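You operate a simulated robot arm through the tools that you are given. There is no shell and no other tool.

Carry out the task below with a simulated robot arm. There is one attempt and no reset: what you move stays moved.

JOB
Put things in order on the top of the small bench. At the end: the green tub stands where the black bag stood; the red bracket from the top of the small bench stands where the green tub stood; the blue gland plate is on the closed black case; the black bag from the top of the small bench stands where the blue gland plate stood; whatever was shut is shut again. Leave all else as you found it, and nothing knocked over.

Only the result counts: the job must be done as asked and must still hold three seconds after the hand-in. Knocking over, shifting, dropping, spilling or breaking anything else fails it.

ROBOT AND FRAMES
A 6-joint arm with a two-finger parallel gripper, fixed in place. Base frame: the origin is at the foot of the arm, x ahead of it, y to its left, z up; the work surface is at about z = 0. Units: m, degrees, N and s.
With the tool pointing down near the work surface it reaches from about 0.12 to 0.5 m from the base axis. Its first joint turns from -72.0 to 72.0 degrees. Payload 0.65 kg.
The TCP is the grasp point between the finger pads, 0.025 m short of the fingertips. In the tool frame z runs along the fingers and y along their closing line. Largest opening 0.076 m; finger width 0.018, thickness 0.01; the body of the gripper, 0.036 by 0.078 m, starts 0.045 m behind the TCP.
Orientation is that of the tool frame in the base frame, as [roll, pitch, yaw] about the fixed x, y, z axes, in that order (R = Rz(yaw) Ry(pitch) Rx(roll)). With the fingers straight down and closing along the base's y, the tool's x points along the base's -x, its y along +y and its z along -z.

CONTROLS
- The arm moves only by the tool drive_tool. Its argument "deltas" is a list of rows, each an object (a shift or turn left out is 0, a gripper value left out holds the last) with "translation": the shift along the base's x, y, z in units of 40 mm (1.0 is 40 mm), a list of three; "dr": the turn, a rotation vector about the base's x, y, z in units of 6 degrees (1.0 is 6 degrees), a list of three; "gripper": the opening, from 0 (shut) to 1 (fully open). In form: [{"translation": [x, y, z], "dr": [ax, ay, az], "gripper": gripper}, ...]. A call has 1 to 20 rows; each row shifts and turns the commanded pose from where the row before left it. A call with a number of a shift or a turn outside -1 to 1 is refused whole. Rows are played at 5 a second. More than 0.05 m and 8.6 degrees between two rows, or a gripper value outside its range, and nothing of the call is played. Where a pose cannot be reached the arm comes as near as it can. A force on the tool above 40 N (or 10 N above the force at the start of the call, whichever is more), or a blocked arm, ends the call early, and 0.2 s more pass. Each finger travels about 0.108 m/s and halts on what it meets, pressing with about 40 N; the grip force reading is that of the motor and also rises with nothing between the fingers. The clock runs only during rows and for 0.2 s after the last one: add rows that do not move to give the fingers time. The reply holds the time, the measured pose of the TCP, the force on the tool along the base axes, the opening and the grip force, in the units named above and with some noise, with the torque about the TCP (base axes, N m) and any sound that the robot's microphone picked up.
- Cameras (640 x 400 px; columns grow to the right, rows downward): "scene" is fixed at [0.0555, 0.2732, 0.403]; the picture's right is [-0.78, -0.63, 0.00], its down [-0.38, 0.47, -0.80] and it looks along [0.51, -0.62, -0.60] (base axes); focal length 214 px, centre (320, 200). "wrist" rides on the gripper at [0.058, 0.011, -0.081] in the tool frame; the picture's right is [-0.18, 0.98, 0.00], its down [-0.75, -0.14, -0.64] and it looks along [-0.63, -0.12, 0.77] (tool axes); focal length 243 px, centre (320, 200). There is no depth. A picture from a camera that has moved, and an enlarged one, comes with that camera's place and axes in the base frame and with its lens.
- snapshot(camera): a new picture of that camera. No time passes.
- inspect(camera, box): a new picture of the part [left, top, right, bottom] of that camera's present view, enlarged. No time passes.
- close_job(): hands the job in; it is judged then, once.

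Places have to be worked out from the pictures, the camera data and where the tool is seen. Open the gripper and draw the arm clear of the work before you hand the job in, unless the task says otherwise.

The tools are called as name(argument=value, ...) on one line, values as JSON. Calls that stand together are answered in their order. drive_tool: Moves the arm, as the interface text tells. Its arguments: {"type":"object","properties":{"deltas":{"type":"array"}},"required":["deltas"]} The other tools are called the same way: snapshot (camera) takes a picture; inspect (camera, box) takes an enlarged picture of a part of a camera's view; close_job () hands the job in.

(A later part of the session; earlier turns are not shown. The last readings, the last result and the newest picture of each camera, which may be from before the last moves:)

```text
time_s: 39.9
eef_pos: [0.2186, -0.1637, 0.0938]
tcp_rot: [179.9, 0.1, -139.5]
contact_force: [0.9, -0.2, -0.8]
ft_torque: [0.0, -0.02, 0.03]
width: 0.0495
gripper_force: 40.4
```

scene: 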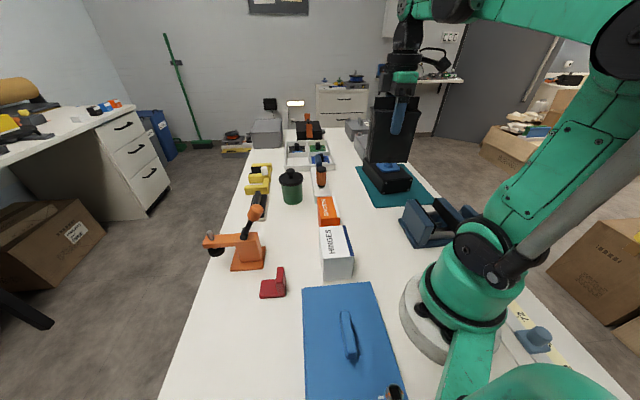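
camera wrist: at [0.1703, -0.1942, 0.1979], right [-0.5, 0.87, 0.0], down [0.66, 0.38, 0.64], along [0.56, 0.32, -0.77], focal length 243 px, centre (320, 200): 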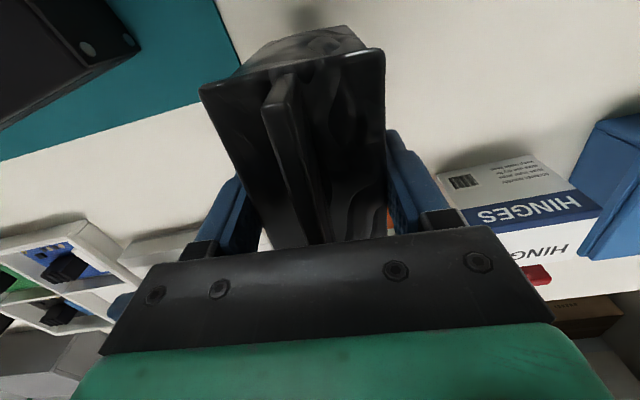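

drive_tool(deltas=[{"translation": [0.02, 0, -0.02]}, {"translation": [0, 0, -0.02]}, {"translation": [0, 0, 0]}])

inspect(camera="scene", box=[350, 160, 430, 240])

```text
time_s: 40.5
eef_pos: [0.2209, -0.164, 0.0927]
tcp_rot: [179.8, -0.1, -139.5]
contact_force: [-1.1, 0.9, 14.7]
ft_torque: [-0.06, -0.23, 0.03]
width: 0.0497
gripper_force: 40.2
stopped in row 3: the force on the tool passed its limit at 47 N (the readings are from after the stop); the commanded pose is now the measured one
```

```text
5.00 times, centred on (390, 200) of scene
camera zoom: at [0.0555, 0.2732, 0.403], right [-0.78, -0.63, 0.0], down [-0.38, 0.47, -0.8], along [0.51, -0.62, -0.6], focal length 1072 px, centre (-30, 200)
```

zoom: 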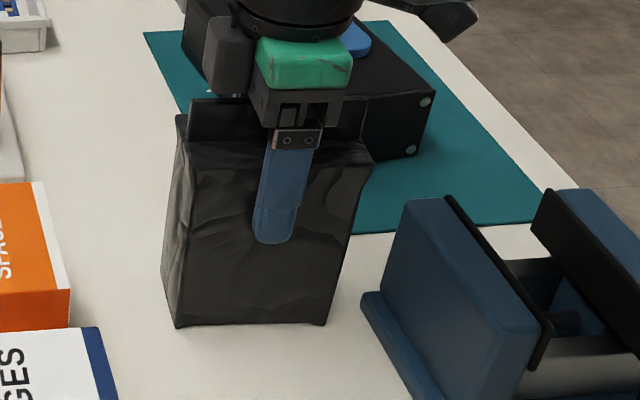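

The bag is firmly on the table at (0.221,-0.164). I release and rise straight up.

drive_tool(deltas=[{"translation": [0, 0, 0.01], "gripper": 0.75}, {"gripper": 0.9}, {"gripper": 1.0}, {"translation": [0, 0, 0]}, {"translation": [0, 0, 0.3]}, {"translation": [0, 0, 0.6]}, {"translation": [0, 0, 0.8]}, {"translation": [0, 0, 0.8]}, {"translation": [0, 0, 0.8]}, {"translation": [0, 0, 0.8]}])

inspect(camera="scene", box=[330, 130, 450, 250])

snapshot(camera="wrist")

```text
time_s: 42.7
eef_pos: [0.2202, -0.1646, 0.2574]
tcp_rot: [179.8, -0.1, -139.4]
contact_force: [-0.8, -1.0, 0.5]
ft_torque: [0.01, -0.01, 0.0]
width: 0.0759
gripper_force: 0.0
```

```text
3.33 times, centred on (390, 190) of scene
camera zoom: at [0.0555, 0.2732, 0.403], right [-0.78, -0.63, 0.0], down [-0.38, 0.47, -0.8], along [0.51, -0.62, -0.6], focal length 715 px, centre (87, 233)
```

zoom: 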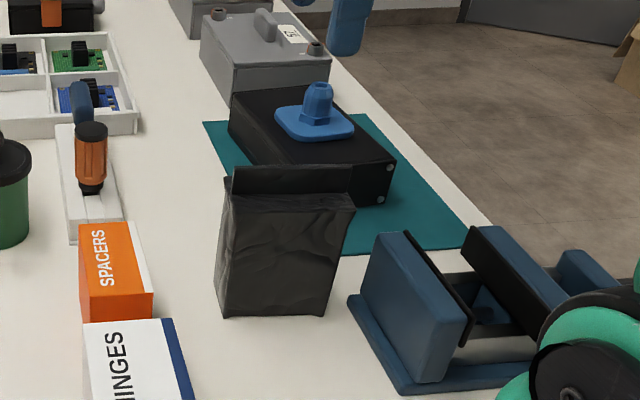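

```text
taken
camera wrist: at [0.1694, -0.1952, 0.3398], right [-0.5, 0.87, 0.0], down [0.66, 0.38, 0.64], along [0.56, 0.32, -0.77], focal length 243 px, centre (320, 200)
```

wrist: 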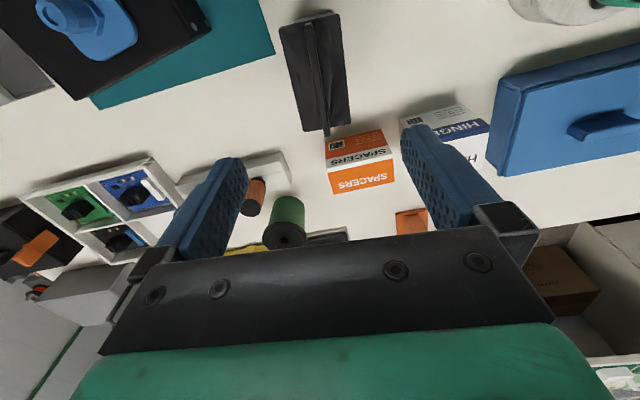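

The bag stands upright. Next I move to a viewpoint for the green tub to measure it, its lid and surroundings.

drive_tool(deltas=[{"translation": [0.275, 0.2615, 0], "dr": [0, 0, -0.843]}, {"translation": [0.275, 0.2615, 0], "dr": [0, 0, -0.843]}, {"translation": [0.275, 0.2615, 0], "dr": [0, 0, -0.843]}, {"translation": [0.275, 0.2615, 0], "dr": [0, 0, -0.843]}, {"translation": [0.275, 0.2615, 0], "dr": [0, 0, -0.843]}, {"translation": [0.275, 0.2615, 0], "dr": [0, 0, -0.843]}, {"translation": [0.275, 0.2615, 0], "dr": [0, 0, -0.843]}, {"translation": [0.275, 0.2615, 0], "dr": [0, 0, -0.843]}, {"translation": [0.275, 0.2615, 0], "dr": [0, 0, -0.843]}, {"translation": [0.275, 0.2615, 0], "dr": [0, 0, -0.843]}, {"translation": [0, 0, 0]}])

snapshot(camera="wrist")

inspect(camera="scene", box=[240, 130, 340, 230])

```text
time_s: 45.1
eef_pos: [0.3302, -0.0582, 0.2585]
tcp_rot: [179.9, 0.1, 170.0]
contact_force: [0.2, 0.0, 0.7]
ft_torque: [-0.02, 0.01, 0.02]
width: 0.076
gripper_force: 0.1
```

```text
taken
camera wrist: at [0.2763, -0.0387, 0.34], right [0.35, 0.94, 0.0], down [0.72, -0.27, 0.64], along [0.6, -0.23, -0.77], focal length 243 px, centre (320, 200)
```

wrist: 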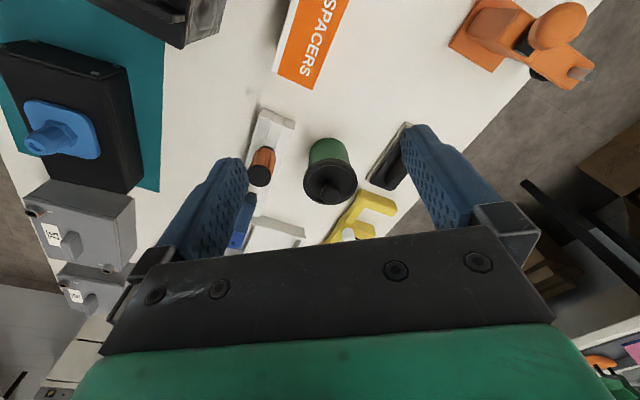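

```text
4.00 times, centred on (290, 180) of scene
camera zoom: at [0.0555, 0.2732, 0.403], right [-0.78, -0.63, 0.0], down [-0.38, 0.47, -0.8], along [0.51, -0.62, -0.6], focal length 858 px, centre (440, 280)
```

zoom: 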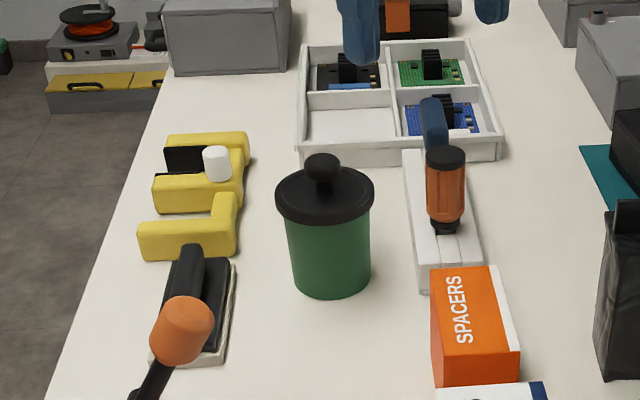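

The tub is ≈63 mm wide with a ≈71 mm overhanging lid and a knob whose top is near z≈0.098, centred near (0.463,-0.094). I hover over the knob to align, because I'll first test by lifting gently whether the lid is fixed.

drive_tool(deltas=[{"translation": [0.332, -0.09, -0.22]}, {"translation": [0.332, -0.09, -0.22]}, {"translation": [0.332, -0.09, -0.22]}, {"translation": [0.332, -0.09, -0.22]}, {"translation": [0.332, -0.09, -0.22]}, {"translation": [0.332, -0.09, -0.22]}, {"translation": [0.332, -0.09, -0.22]}, {"translation": [0.332, -0.09, -0.22]}, {"translation": [0.332, -0.09, -0.22]}, {"translation": [0.332, -0.09, -0.22]}, {"translation": [0, 0, 0]}])

snapshot(camera="wrist")

inspect(camera="scene", box=[240, 120, 340, 220])

```text
time_s: 47.5
eef_pos: [0.4628, -0.095, 0.1694]
tcp_rot: [179.9, 0.2, 169.9]
contact_force: [-0.4, 0.3, 0.9]
ft_torque: [-0.04, -0.01, -0.02]
width: 0.0762
gripper_force: 0.0
```

```text
taken
camera wrist: at [0.4092, -0.0752, 0.2509], right [0.35, 0.94, 0.0], down [0.72, -0.27, 0.64], along [0.6, -0.22, -0.77], focal length 243 px, centre (320, 200)
```

wrist: 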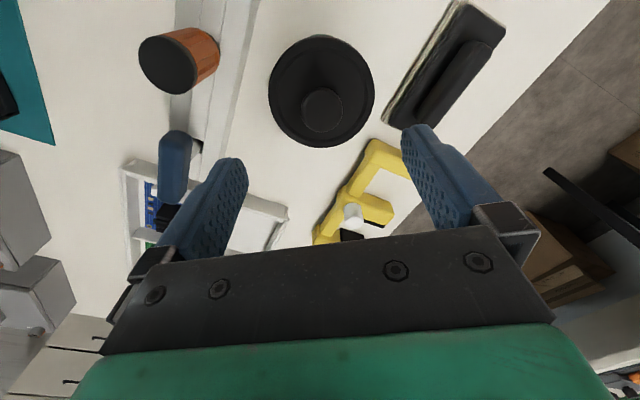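

```text
4.00 times, centred on (290, 170) of scene
camera zoom: at [0.0555, 0.2732, 0.403], right [-0.78, -0.63, 0.0], down [-0.38, 0.47, -0.8], along [0.51, -0.62, -0.6], focal length 858 px, centre (440, 320)
```

zoom: 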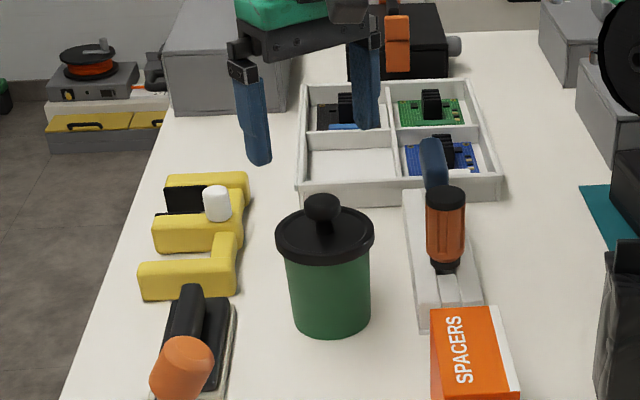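

The knob is at ≈(0.4585,-0.092). I correct and descend so the tips end up around the knob just above the lid.

drive_tool(deltas=[{"translation": [-0.1, 0.07, -0.35], "gripper": 0.6}, {"translation": [0, 0, -0.4]}, {"translation": [0, 0, -0.4]}, {"translation": [0, 0, -0.25]}, {"translation": [0, 0, 0]}])

snapshot(camera="wrist")

inspect(camera="scene", box=[250, 130, 330, 210])

```text
time_s: 48.7
eef_pos: [0.4594, -0.0915, 0.1116]
tcp_rot: [179.8, 0.1, 169.9]
contact_force: [0.2, 0.0, 0.0]
ft_torque: [-0.02, -0.01, 0.04]
width: 0.0456
gripper_force: 0.1
```

```text
taken
camera wrist: at [0.4048, -0.0723, 0.1939], right [0.35, 0.94, 0.0], down [0.72, -0.27, 0.64], along [0.6, -0.22, -0.77], focal length 243 px, centre (320, 200)
```

wrist: 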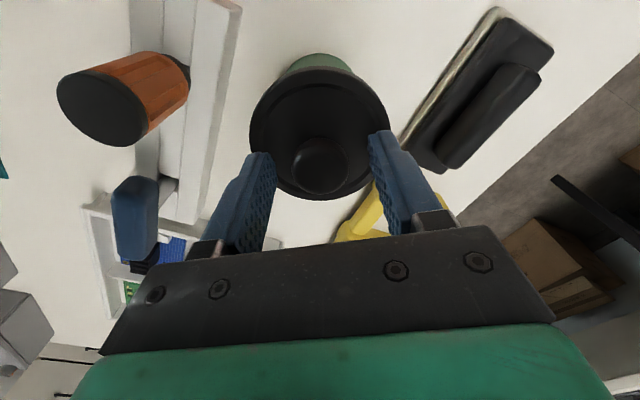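

```text
5.00 times, centred on (290, 170) of scene
camera zoom: at [0.0555, 0.2732, 0.403], right [-0.78, -0.63, 0.0], down [-0.38, 0.47, -0.8], along [0.51, -0.62, -0.6], focal length 1072 px, centre (470, 350)
```

zoom: 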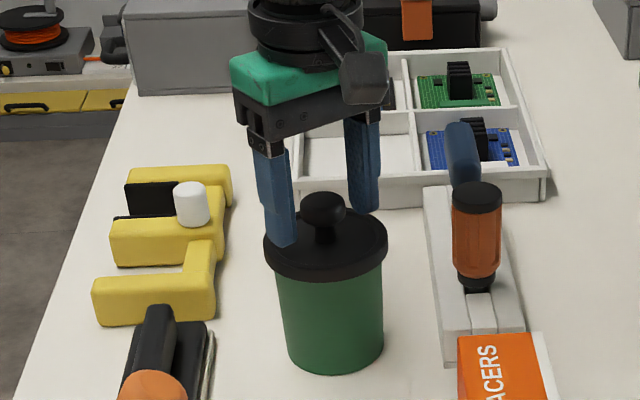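

The knob is centred between the fingers. I go down 4 mm and close on it.

drive_tool(deltas=[{"translation": [-0.04, 0.0, -0.1]}, {"translation": [0, 0, 0]}, {"gripper": 0.4}, {"gripper": 0.25}, {"gripper": 0.15}, {"gripper": 0.15}, {"gripper": 0.15}])

inspect(camera="scene", box=[250, 130, 330, 210])

```text
time_s: 50.3
eef_pos: [0.4578, -0.093, 0.1072]
tcp_rot: [179.8, 0.1, 169.9]
contact_force: [0.3, -1.3, -2.2]
ft_torque: [0.01, -0.01, 0.0]
width: 0.0221
gripper_force: 38.8
```

```text
5.00 times, centred on (290, 170) of scene
camera zoom: at [0.0555, 0.2732, 0.403], right [-0.78, -0.63, 0.0], down [-0.38, 0.47, -0.8], along [0.51, -0.62, -0.6], focal length 1072 px, centre (470, 350)
```

zoom: 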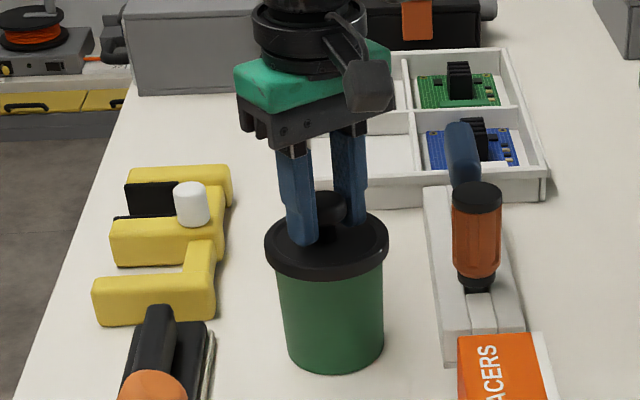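

Gripped the knob at 22 mm. I lift only about 6 mm to learn whether the lid comes off or the whole tub rises.

drive_tool(deltas=[{"translation": [0, 0, 0.05], "gripper": 0.15}, {"translation": [0, 0, 0.05]}, {"translation": [0, 0, 0.05]}, {"translation": [0, 0, 0]}])

inspect(camera="scene", box=[250, 130, 330, 210])

snapshot(camera="wrist")

```text
time_s: 51.3
eef_pos: [0.4574, -0.0931, 0.1156]
tcp_rot: [179.9, 0.0, 169.9]
contact_force: [0.3, 0.5, -1.6]
ft_torque: [0.02, 0.0, 0.0]
width: 0.0218
gripper_force: 38.7
```

```text
5.00 times, centred on (290, 170) of scene
camera zoom: at [0.0555, 0.2732, 0.403], right [-0.78, -0.63, 0.0], down [-0.38, 0.47, -0.8], along [0.51, -0.62, -0.6], focal length 1072 px, centre (470, 350)
```

zoom: 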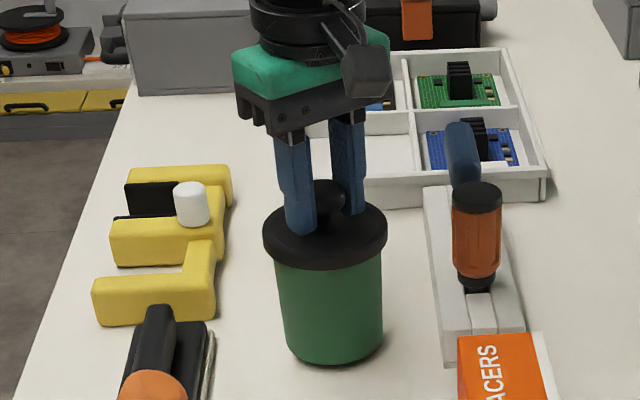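

```text
taken
camera wrist: at [0.4034, -0.0728, 0.1974], right [0.35, 0.94, 0.0], down [0.72, -0.27, 0.64], along [0.6, -0.22, -0.77], focal length 243 px, centre (320, 200)
```

wrist: 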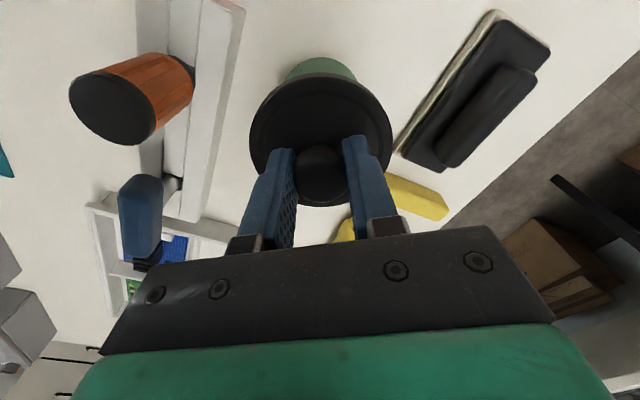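

The tub's bottom has risen together with the lid: the lid is fixed, so the tub can be carried by its knob. I lift it further, slowly, and verify.

drive_tool(deltas=[{"translation": [0, 0, 0.3], "gripper": 0.15}, {"translation": [0, 0, 0.35]}, {"translation": [0, 0, 0.35]}, {"translation": [0, 0, 0.35]}, {"translation": [0, 0, 0.35]}, {"translation": [0, 0, 0]}])

inspect(camera="scene", box=[240, 110, 340, 210])

snapshot(camera="wrist")

```text
time_s: 52.7
eef_pos: [0.4589, -0.0918, 0.1828]
tcp_rot: [179.8, -0.1, 169.9]
contact_force: [0.0, -0.7, -2.0]
ft_torque: [0.0, -0.01, -0.02]
width: 0.0216
gripper_force: 38.4
```

```text
4.00 times, centred on (290, 160) of scene
camera zoom: at [0.0555, 0.2732, 0.403], right [-0.78, -0.63, 0.0], down [-0.38, 0.47, -0.8], along [0.51, -0.62, -0.6], focal length 858 px, centre (440, 360)
```

zoom: 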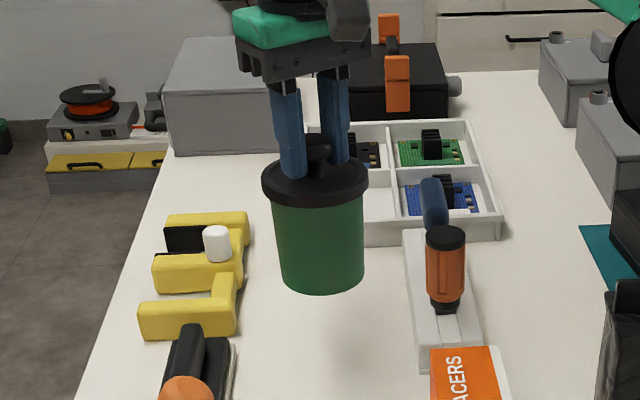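

```text
taken
camera wrist: at [0.4041, -0.0724, 0.2648], right [0.35, 0.94, 0.0], down [0.72, -0.27, 0.64], along [0.6, -0.22, -0.77], focal length 243 px, centre (320, 200)
```

wrist: 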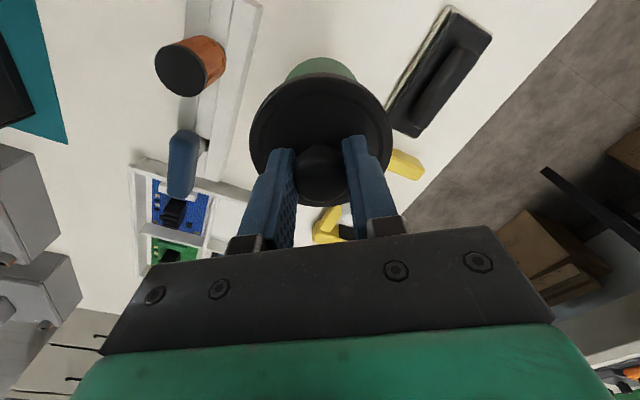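

The tub hangs upright. I retract inward while rising to z≈0.28, then swing toward the bag's old place.

drive_tool(deltas=[{"translation": [-0.2, 0.1, 0.243], "gripper": 0.15}, {"translation": [-0.335, 0.19, 0.243]}, {"translation": [-0.335, 0.19, 0.243]}, {"translation": [-0.335, 0.19, 0.243]}, {"translation": [-0.335, 0.19, 0.243]}, {"translation": [-0.335, 0.19, 0.243]}, {"translation": [-0.335, 0.19, 0.243]}, {"translation": [-0.335, 0.19, 0.243]}, {"translation": [-0.335, 0.19, 0.243]}, {"translation": [-0.335, 0.19, 0.243]}, {"translation": [0, 0, 0]}])

snapshot(camera="scene")

snapshot(camera="wrist")

```text
time_s: 55.1
eef_pos: [0.3283, -0.0195, 0.2792]
tcp_rot: [179.7, 0.0, 170.1]
contact_force: [-0.1, 0.0, -1.8]
ft_torque: [-0.01, -0.01, 0.0]
width: 0.0217
gripper_force: 38.6
```

```text
taken
```

scene: 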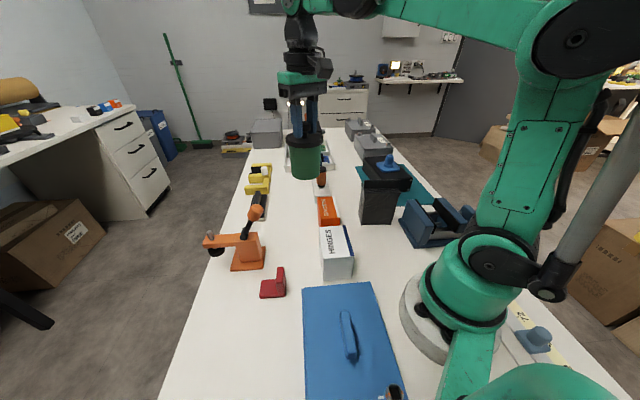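

```text
taken
camera wrist: at [0.274, 0.0002, 0.3619], right [0.35, 0.94, 0.0], down [0.72, -0.27, 0.64], along [0.6, -0.22, -0.77], focal length 243 px, centre (320, 200)
```

wrist: 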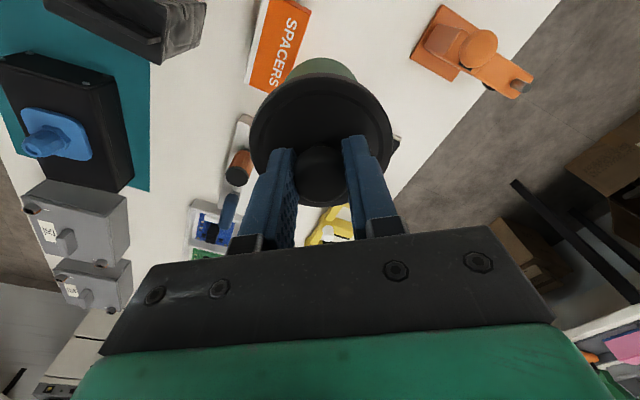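

Clear so far. Now I swing to above the bag's old spot at (0.205,0.277).

drive_tool(deltas=[{"translation": [-0.22, 0.5295, 0], "dr": [0, 0, 0.72], "gripper": 0.15}, {"translation": [-0.22, 0.5295, 0], "dr": [0, 0, 0.72]}, {"translation": [-0.22, 0.5295, 0], "dr": [0, 0, 0.72]}, {"translation": [-0.22, 0.5295, 0], "dr": [0, 0, 0.72]}, {"translation": [-0.22, 0.5295, 0], "dr": [0, 0, 0.72]}, {"translation": [-0.22, 0.5295, 0], "dr": [0, 0, 0.72]}, {"translation": [-0.22, 0.5295, 0], "dr": [0, 0, 0.72]}, {"translation": [-0.22, 0.5295, 0], "dr": [0, 0, 0.72]}, {"translation": [-0.22, 0.5295, 0], "dr": [0, 0, 0.72]}, {"translation": [-0.22, 0.5295, 0], "dr": [0, 0, 0.72]}, {"translation": [-0.22, 0.5295, 0], "dr": [0, 0, 0.72]}, {"translation": [-0.22, 0.5295, 0], "dr": [0, 0, 0.72]}, {"translation": [-0.22, 0.5295, 0], "dr": [0, 0, 0.72]}, {"translation": [-0.22, 0.5295, 0], "dr": [0, 0, 0.72]}, {"translation": [0, 0, 0]}])

snapshot(camera="scene")

snapshot(camera="wrist")

```text
time_s: 58.3
eef_pos: [0.205, 0.2785, 0.2816]
tcp_rot: [179.9, 0.2, -129.5]
contact_force: [-0.5, 0.0, -2.1]
ft_torque: [-0.01, -0.04, -0.01]
width: 0.0214
gripper_force: 38.8
```

```text
taken
```

scene: 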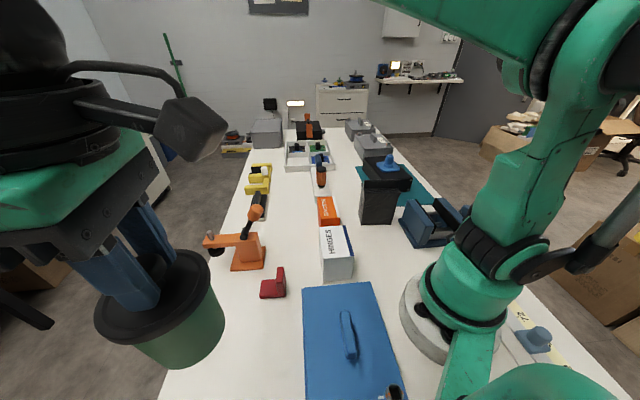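

```text
taken
camera wrist: at [0.1618, 0.239, 0.363], right [-0.64, 0.77, 0.0], down [0.59, 0.49, 0.64], along [0.49, 0.41, -0.77], focal length 243 px, centre (320, 200)
```

wrist: 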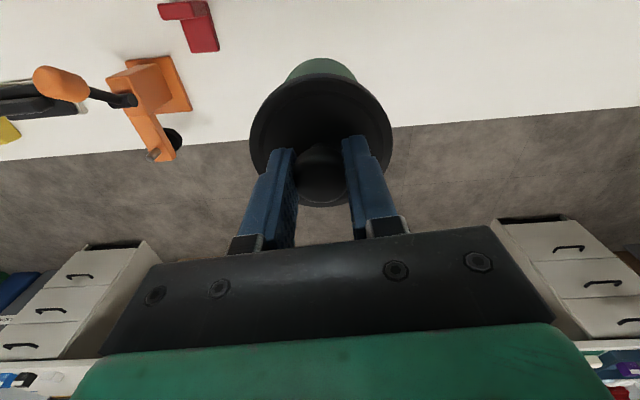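

The old bag spot is 11 cm inside the table edge. I descend toward the table.

drive_tool(deltas=[{"translation": [0, -0.03, -0.5], "gripper": 0.15}, {"translation": [0, 0, -0.6]}, {"translation": [0, 0, -0.6]}, {"translation": [0, 0, -0.6]}, {"translation": [0, 0, -0.6]}, {"translation": [0, 0, -0.6]}, {"translation": [0, 0, -0.4]}, {"translation": [0, 0, -0.2]}, {"translation": [0, 0, 0]}])

inspect(camera="scene", box=[130, 240, 310, 400])

```text
time_s: 60.3
eef_pos: [0.2055, 0.2762, 0.1162]
tcp_rot: [179.8, 0.0, -129.6]
contact_force: [-0.3, 0.2, -2.2]
ft_torque: [0.0, -0.03, -0.01]
width: 0.0213
gripper_force: 38.7
```

```text
2.50 times, centred on (220, 320) of scene
camera zoom: at [0.0555, 0.2732, 0.403], right [-0.78, -0.63, 0.0], down [-0.38, 0.47, -0.8], along [0.51, -0.62, -0.6], focal length 536 px, centre (570, -100)
```

zoom: 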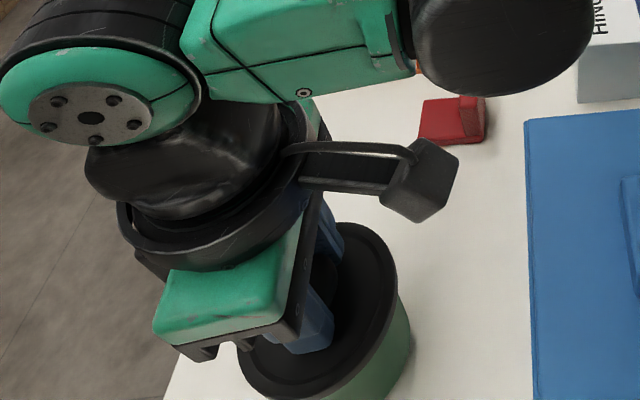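

About 9 mm remain. I lower in small steps until I feel the table.

drive_tool(deltas=[{"translation": [0, 0, -0.1], "gripper": 0.15}, {"translation": [0, 0, -0.05]}, {"translation": [0, 0, 0]}, {"translation": [0, 0, -0.025]}, {"translation": [0, 0, -0.025]}, {"translation": [0, 0, -0.025]}, {"translation": [0, 0, -0.025]}, {"translation": [0, 0, 0]}])

```text
time_s: 61.8
eef_pos: [0.2047, 0.2763, 0.1087]
tcp_rot: [179.7, -0.1, -129.4]
contact_force: [-2.7, 0.0, 11.6]
ft_torque: [0.03, 0.0, -0.01]
width: 0.0216
gripper_force: 38.8
stopped in row 7: the force on the tool passed its limit at 47 N (the readings are from after the stop); the commanded pose is now the measured one
```

Table contact at TCP z≈0.1087. I check the tub's attitude before letting go.

snapshot(camera="wrist")

inspect(camera="scene", box=[150, 260, 310, 400])

```text
taken
camera wrist: at [0.1612, 0.2368, 0.1901], right [-0.64, 0.77, 0.0], down [0.59, 0.49, 0.64], along [0.49, 0.41, -0.77], focal length 243 px, centre (320, 200)
```

wrist: 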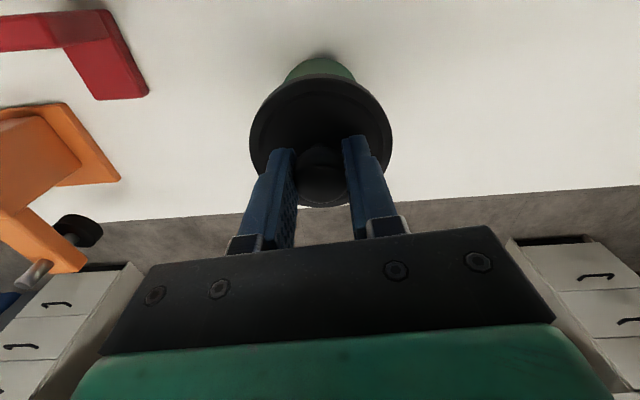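

```text
2.86 times, centred on (230, 330) of scene
camera zoom: at [0.0555, 0.2732, 0.4031], right [-0.78, -0.63, 0.0], down [-0.38, 0.47, -0.8], along [0.51, -0.62, -0.6], focal length 613 px, centre (577, -171)
```

zoom: 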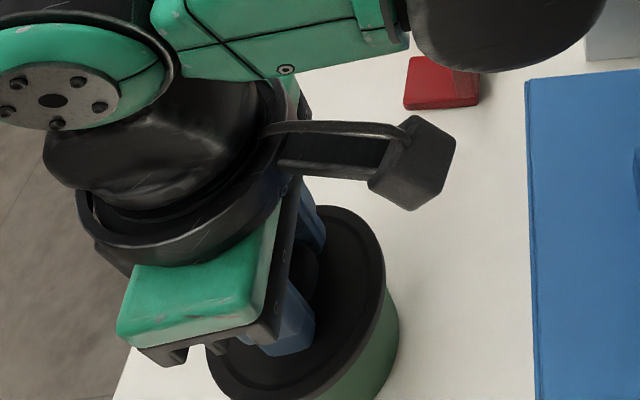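

The tub is upright on the table. I open gently and rise.

drive_tool(deltas=[{"translation": [0, 0, 0.01], "gripper": 0.35}, {"gripper": 0.45}, {"gripper": 0.55}, {"translation": [0, 0, 0]}, {"translation": [0, 0, 0.3]}, {"translation": [0, 0, 0.6]}, {"translation": [0, 0, 0.8]}, {"translation": [0, 0, 0.8]}, {"translation": [0, 0, 0.8]}])

snapshot(camera="wrist")

snapshot(camera="scene")

```text
time_s: 63.8
eef_pos: [0.2029, 0.2755, 0.2402]
tcp_rot: [179.7, -0.1, -129.5]
contact_force: [0.2, -0.3, -0.3]
ft_torque: [0.02, 0.0, 0.01]
width: 0.0419
gripper_force: 0.1
```

```text
taken
camera wrist: at [0.1592, 0.2364, 0.3216], right [-0.64, 0.77, 0.0], down [0.59, 0.49, 0.64], along [0.49, 0.41, -0.77], focal length 243 px, centre (320, 200)
```

wrist: 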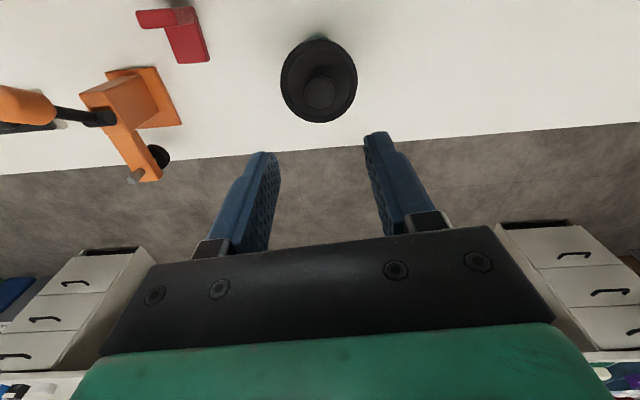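

```text
taken
```

scene: 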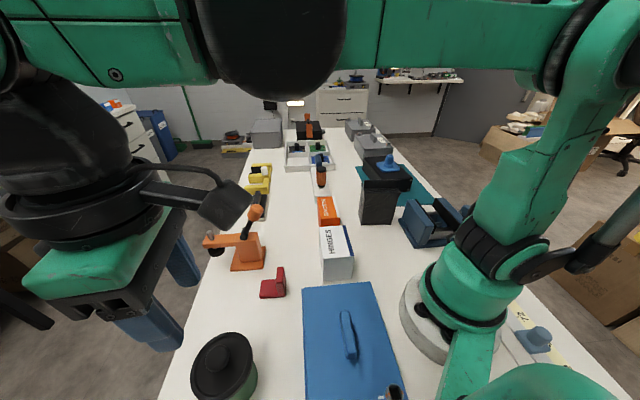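

The tub stands upright in place of the bag. Now I look closely at the red bracket near (0.29,0.145).

drive_tool(deltas=[{"translation": [0.053, -0.517, -0.1], "dr": [0, 0, -0.5], "gripper": 1.0}, {"translation": [0.053, -0.517, -0.1], "dr": [0, 0, -0.5]}, {"translation": [0.053, -0.517, -0.1], "dr": [0, 0, -0.5]}, {"translation": [0.053, -0.517, -0.1], "dr": [0, 0, -0.5]}, {"translation": [0.053, -0.517, -0.1], "dr": [0, 0, -0.5]}, {"translation": [0.053, -0.517, -0.1], "dr": [0, 0, -0.5]}, {"translation": [0.053, -0.517, -0.1], "dr": [0, 0, -0.5]}, {"translation": [0.053, -0.517, -0.1], "dr": [0, 0, -0.5]}, {"translation": [0, 0, 0]}])

snapshot(camera="wrist")

inspect(camera="wrist", box=[240, 0, 400, 160])

inspect(camera="scene", box=[240, 250, 310, 310])

```text
time_s: 65.8
eef_pos: [0.2207, 0.1121, 0.2079]
tcp_rot: [179.6, 0.1, -153.6]
contact_force: [0.7, 0.5, 0.6]
ft_torque: [0.01, 0.0, 0.0]
width: 0.0762
gripper_force: 0.1
```

```text
taken
camera wrist: at [0.1656, 0.0934, 0.2898], right [-0.27, 0.96, 0.0], down [0.74, 0.21, 0.64], along [0.62, 0.18, -0.77], focal length 243 px, centre (320, 200)
```

wrist: 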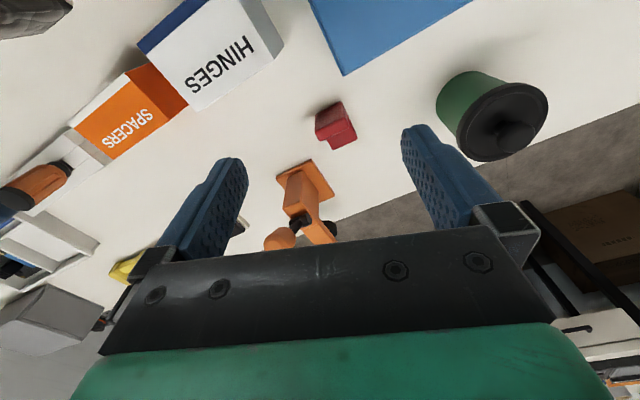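

```text
2.50 times, centred on (320, 80) of wrist
camera zoom: at [0.1656, 0.0934, 0.2898], right [-0.27, 0.96, 0.0], down [0.74, 0.21, 0.64], along [0.62, 0.18, -0.77], focal length 606 px, centre (320, 500)
```

zoom: 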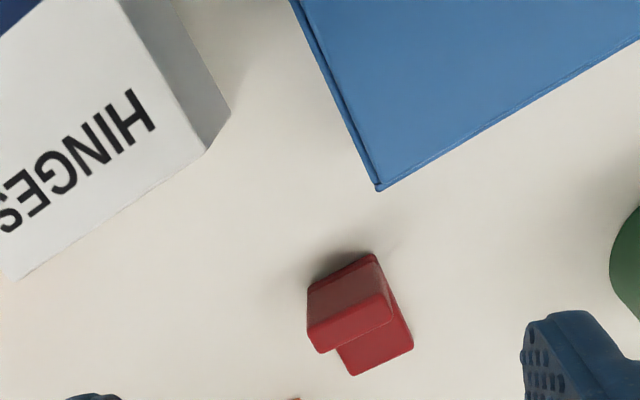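

```text
6.67 times, centred on (275, 280) of scene
camera zoom: at [0.0555, 0.2732, 0.403], right [-0.78, -0.63, 0.0], down [-0.38, 0.47, -0.8], along [0.51, -0.62, -0.6], focal length 1430 px, centre (620, -333)
```

zoom: 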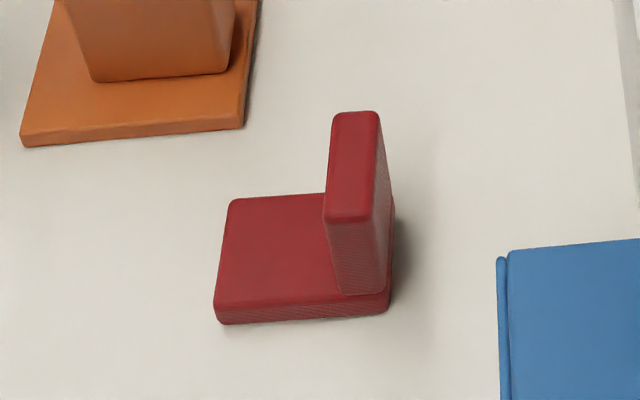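

The bracket is an L: base 50×34 mm centred ≈(0.281,0.149), with a ~12 mm thick upright centred ≈(0.2655,0.1365), ~48 mm tall. I turn the gripper to yaw ≈131.8° to close across the upright and hover above it.

drive_tool(deltas=[{"translation": [0.086, 0.047, -0.169], "dr": [0, 0, -0.956], "gripper": 0.7}, {"translation": [0.086, 0.047, -0.169], "dr": [0, 0, -0.956]}, {"translation": [0.086, 0.047, -0.169], "dr": [0, 0, -0.956]}, {"translation": [0.086, 0.047, -0.169], "dr": [0, 0, -0.956]}, {"translation": [0.086, 0.047, -0.169], "dr": [0, 0, -0.956]}, {"translation": [0.086, 0.047, -0.169], "dr": [0, 0, -0.956]}, {"translation": [0.086, 0.047, -0.169], "dr": [0, 0, -0.956]}, {"translation": [0.086, 0.047, -0.169], "dr": [0, 0, -0.956]}, {"translation": [0.086, 0.047, -0.169], "dr": [0, 0, -0.956]}, {"translation": [0.086, 0.047, -0.169], "dr": [0, 0, -0.956]}, {"translation": [0.086, 0.047, -0.169], "dr": [0, 0, -0.956]}, {"translation": [0.086, 0.047, -0.169], "dr": [0, 0, -0.956]}, {"translation": [0.086, 0.047, -0.169], "dr": [0, 0, -0.956]}, {"translation": [0, 0, 0]}])

snapshot(camera="wrist")

inspect(camera="scene", box=[200, 190, 340, 310])

```text
time_s: 68.8
eef_pos: [0.2653, 0.134, 0.1208]
tcp_rot: [179.7, 0.0, 131.9]
contact_force: [0.0, -0.5, -0.9]
ft_torque: [-0.01, 0.0, 0.04]
width: 0.0534
gripper_force: 0.1
```

```text
taken
camera wrist: at [0.236, 0.1836, 0.2022], right [0.86, 0.52, 0.0], down [0.39, -0.66, 0.64], along [0.34, -0.55, -0.77], focal length 243 px, centre (320, 200)
```

wrist: 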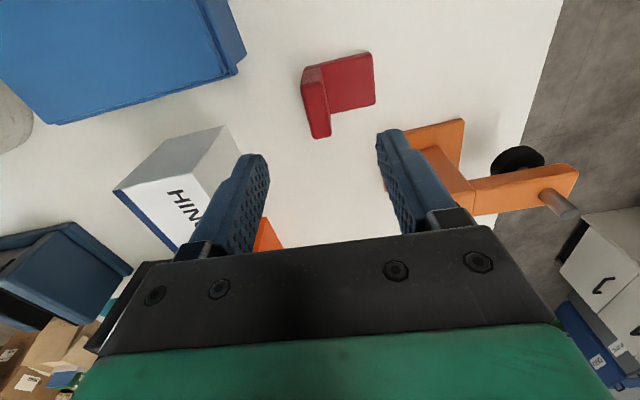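

```text
3.33 times, centred on (270, 250) of scene
camera zoom: at [0.0555, 0.2732, 0.403], right [-0.78, -0.63, 0.0], down [-0.38, 0.47, -0.8], along [0.51, -0.62, -0.6], focal length 715 px, centre (487, 33)
```

zoom: 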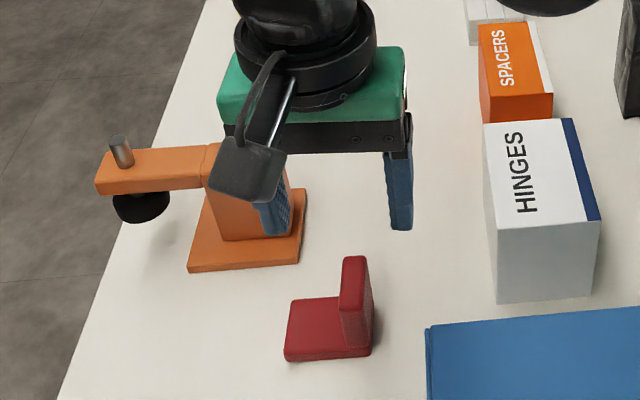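

The upright is centred laterally; I shift 6 mm along its length and descend to z≈0.042, then close.

drive_tool(deltas=[{"translation": [-0.09, 0.12, -0.4]}, {"translation": [0, 0, -0.5]}, {"translation": [0, 0, -0.5]}, {"translation": [0, 0, -0.4]}, {"translation": [0, 0, -0.17]}, {"translation": [0, 0, 0]}])

snapshot(camera="wrist")

inspect(camera="scene", box=[220, 230, 320, 310])

```text
time_s: 70.2
eef_pos: [0.2642, 0.1383, 0.0418]
tcp_rot: [179.6, 0.1, 131.8]
contact_force: [-1.0, 0.2, 0.3]
ft_torque: [0.0, 0.01, -0.01]
width: 0.0532
gripper_force: 0.1
```

```text
taken
camera wrist: at [0.2335, 0.1892, 0.1225], right [0.86, 0.52, 0.0], down [0.39, -0.66, 0.64], along [0.34, -0.55, -0.77], focal length 243 px, centre (320, 200)
```

wrist: 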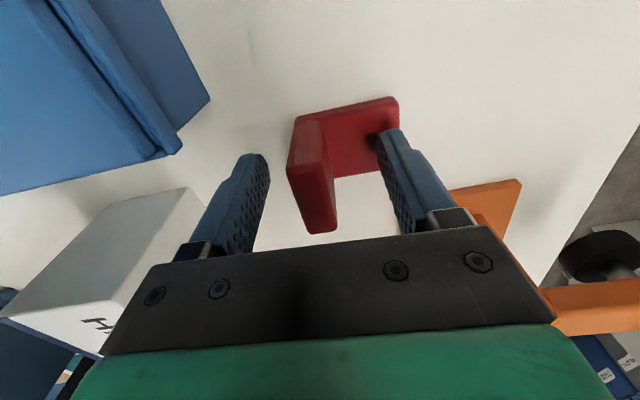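

```text
5.00 times, centred on (270, 270) of scene
camera zoom: at [0.0555, 0.2732, 0.403], right [-0.78, -0.63, 0.0], down [-0.38, 0.47, -0.8], along [0.51, -0.62, -0.6], focal length 1072 px, centre (570, -150)
```

zoom: 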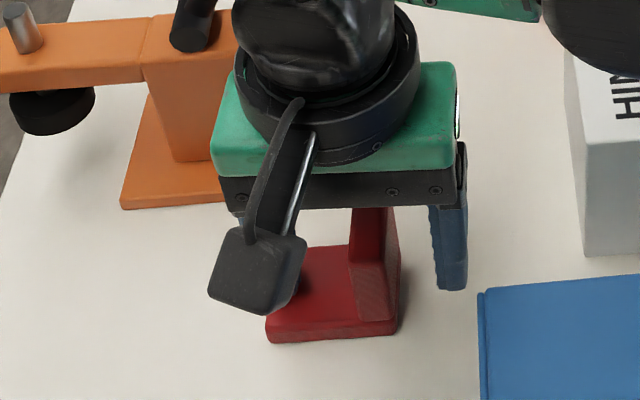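

The fingers straddle the upright; it's ~3 mm left of centre in the image, so I shift by that and close.

drive_tool(deltas=[{"translation": [-0.06, -0.03, 0.0]}, {"translation": [0, 0, 0]}, {"gripper": 0.5}, {"gripper": 0.3}, {"gripper": 0.15}, {"gripper": 0.05}, {"gripper": 0.05}, {"gripper": 0.05}])

snapshot(camera="wrist")

```text
time_s: 72.0
eef_pos: [0.2607, 0.1393, 0.0409]
tcp_rot: [179.7, 0.0, 131.8]
contact_force: [0.6, 0.6, 0.2]
ft_torque: [-0.03, 0.0, 0.03]
width: 0.0128
gripper_force: 33.0
```

```text
taken
camera wrist: at [0.231, 0.1883, 0.1228], right [0.86, 0.52, 0.0], down [0.39, -0.66, 0.64], along [0.34, -0.55, -0.77], focal length 243 px, centre (320, 200)
```

wrist: 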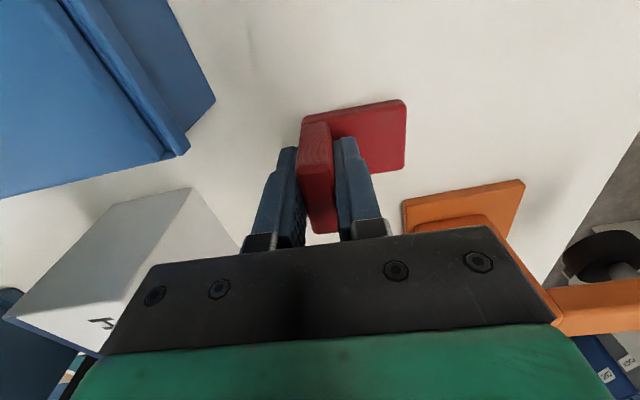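

The upright is gripped (12.8 mm). I tighten fully, lift a little and check.

drive_tool(deltas=[{"gripper": 0.0}, {"translation": [0, 0, 0.2]}, {"translation": [0, 0, 0.4]}, {"translation": [0, 0, 0.7]}, {"translation": [0, 0, 0.8]}, {"translation": [0, 0, 0.8]}, {"translation": [0, 0, 0.8]}, {"translation": [0, 0, 0]}])

snapshot(camera="wrist")

snapshot(camera="scene")

```text
time_s: 73.8
eef_pos: [0.2592, 0.1388, 0.1887]
tcp_rot: [179.6, -0.1, 131.8]
contact_force: [0.1, 0.6, 0.0]
ft_torque: [-0.01, 0.02, -0.02]
width: 0.0129
gripper_force: 33.4
```

```text
taken
camera wrist: at [0.2299, 0.1887, 0.2706], right [0.86, 0.52, 0.0], down [0.39, -0.66, 0.64], along [0.34, -0.55, -0.77], focal length 243 px, centre (320, 200)
```

wrist: 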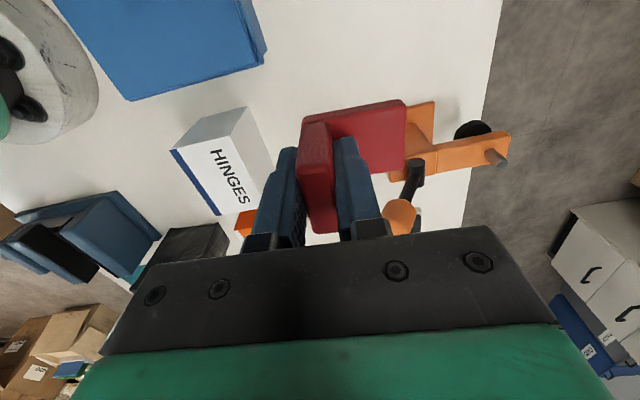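

```text
taken
```

scene: 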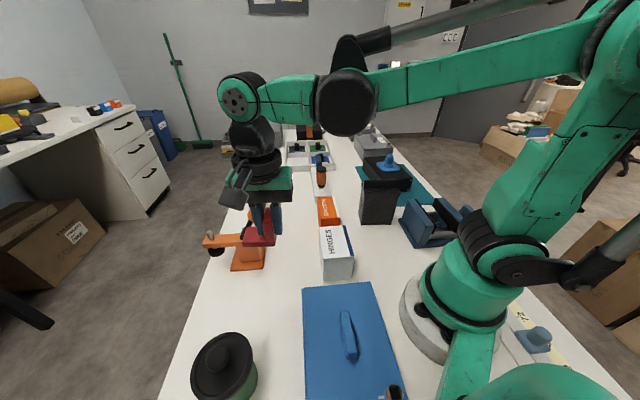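

Secure and level. I carry it toward the tub's old place, keeping the world orientation, TCP target ≈(0.441,-0.102).

drive_tool(deltas=[{"translation": [0.1, -0.45, 0.1], "gripper": 0.0}, {"translation": [0.402, -0.506, 0.05]}, {"translation": [0.402, -0.506, 0]}, {"translation": [0.402, -0.506, 0]}, {"translation": [0.402, -0.506, 0]}, {"translation": [0.402, -0.506, 0]}, {"translation": [0.402, -0.506, 0]}, {"translation": [0.402, -0.506, 0]}, {"translation": [0.402, -0.506, 0]}, {"translation": [0.402, -0.506, 0]}, {"translation": [0.402, -0.506, 0]}, {"translation": [0.402, -0.506, 0]}, {"translation": [0, 0, 0]}])

snapshot(camera="wrist")

inspect(camera="scene", box=[240, 110, 340, 210])

```text
time_s: 76.6
eef_pos: [0.4405, -0.1024, 0.1957]
tcp_rot: [179.7, 0.0, 131.8]
contact_force: [0.1, -0.5, -0.2]
ft_torque: [0.0, -0.02, -0.04]
width: 0.0128
gripper_force: 33.1
```

```text
taken
camera wrist: at [0.4111, -0.052, 0.2781], right [0.86, 0.52, 0.0], down [0.39, -0.66, 0.64], along [0.34, -0.55, -0.77], focal length 243 px, centre (320, 200)
```

wrist: 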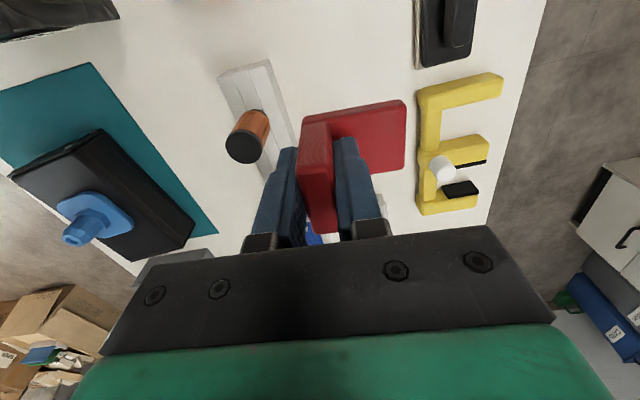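

```text
4.00 times, centred on (290, 160) of scene
camera zoom: at [0.0555, 0.2732, 0.403], right [-0.78, -0.63, 0.0], down [-0.38, 0.47, -0.8], along [0.51, -0.62, -0.6], focal length 858 px, centre (440, 360)
```

zoom: 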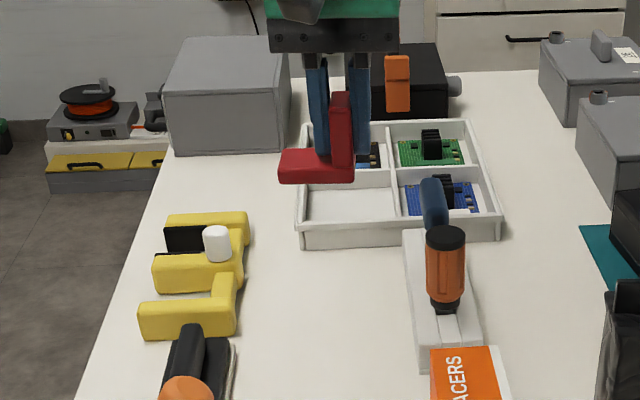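

Clear below: white strip and screwdriver stay ≥4 cm away from the finger side. I descend to about 8 mm above the table and check.

drive_tool(deltas=[{"translation": [0, 0, -0.5], "gripper": 0.0}, {"translation": [0, 0, -0.6]}, {"translation": [0, 0, -0.6]}, {"translation": [0, 0, -0.6]}, {"translation": [0, 0, -0.6]}, {"translation": [0, 0, -0.5]}, {"translation": [0, 0, -0.25]}, {"translation": [0, 0, 0]}])

inspect(camera="scene", box=[240, 130, 340, 230])

snapshot(camera="wrist")

```text
time_s: 78.4
eef_pos: [0.4407, -0.1019, 0.0485]
tcp_rot: [179.8, -0.1, 131.9]
contact_force: [-0.2, 0.1, -1.2]
ft_torque: [0.02, 0.04, -0.02]
width: 0.013
gripper_force: 32.6
```

```text
4.00 times, centred on (290, 180) of scene
camera zoom: at [0.0555, 0.2732, 0.403], right [-0.78, -0.63, 0.0], down [-0.38, 0.47, -0.8], along [0.51, -0.62, -0.6], focal length 858 px, centre (440, 280)
```

zoom: 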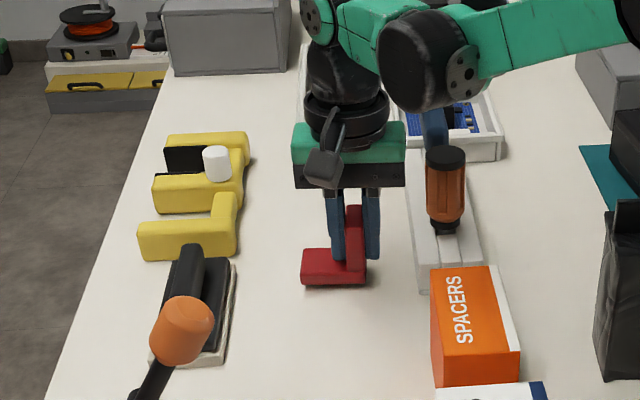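

```text
taken
camera wrist: at [0.4109, -0.0519, 0.1301], right [0.86, 0.52, 0.0], down [0.39, -0.66, 0.64], along [0.34, -0.55, -0.77], focal length 243 px, centre (320, 200)
```

wrist: 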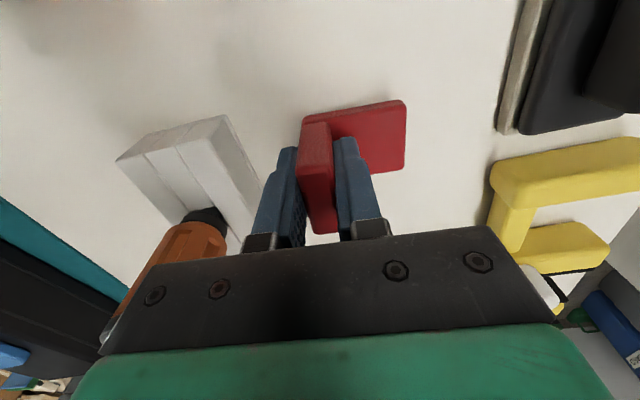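

The bracket sits right over the tub's old footprint (image centre ≈(333,270) vs tub base ≈(331,275)). I lower the last millimetres.

drive_tool(deltas=[{"translation": [0, 0, -0.1], "gripper": 0.0}, {"translation": [0, 0, -0.04]}, {"translation": [0, 0, 0]}, {"translation": [0, 0, -0.025]}, {"translation": [0, 0, -0.025]}, {"translation": [0, 0, -0.025]}, {"translation": [0, 0, -0.025]}, {"translation": [0, 0, 0]}])

```text
time_s: 80.2
eef_pos: [0.4401, -0.1008, 0.0404]
tcp_rot: [179.8, 0.1, 131.8]
contact_force: [-2.8, -3.5, 32.6]
ft_torque: [-0.11, -0.13, 0.02]
width: 0.0131
gripper_force: 33.1
```

The bracket is pressed on the table. I ease up a hair, open slightly, and rise.

drive_tool(deltas=[{"translation": [0, 0, 0.025], "gripper": 0.0}, {"gripper": 0.22}, {"gripper": 0.32}, {"gripper": 0.38}, {"translation": [0, 0, 0]}, {"translation": [0, 0, 0.3]}, {"translation": [0, 0, 0.5]}, {"translation": [0, 0, 0.7]}, {"translation": [0, 0, 0.8]}, {"translation": [0, 0, 0.8]}])

snapshot(camera="wrist")

inspect(camera="scene", box=[240, 130, 340, 230])

```text
time_s: 82.4
eef_pos: [0.4394, -0.103, 0.1669]
tcp_rot: [179.7, -0.1, 131.8]
contact_force: [-0.9, -0.7, 0.1]
ft_torque: [0.01, -0.01, 0.02]
width: 0.029
gripper_force: 0.1
```

```text
taken
camera wrist: at [0.4093, -0.0534, 0.2478], right [0.86, 0.52, 0.0], down [0.39, -0.66, 0.64], along [0.34, -0.55, -0.77], focal length 243 px, centre (320, 200)
```

wrist: 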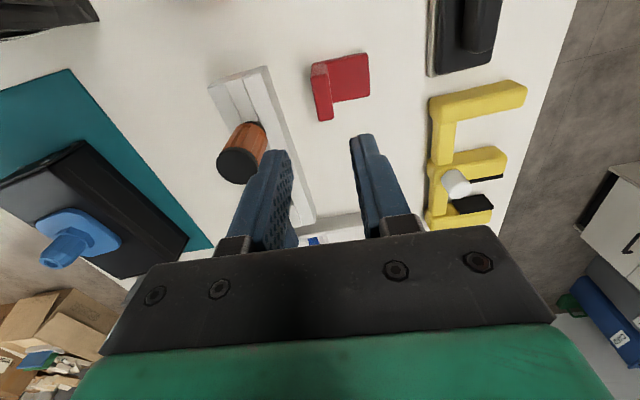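

```text
4.00 times, centred on (290, 180) of scene
camera zoom: at [0.0555, 0.2732, 0.403], right [-0.78, -0.63, 0.0], down [-0.38, 0.47, -0.8], along [0.51, -0.62, -0.6], focal length 858 px, centre (440, 280)
```

zoom: 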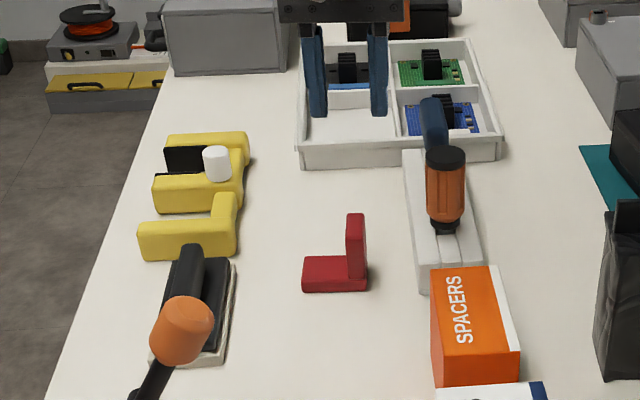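

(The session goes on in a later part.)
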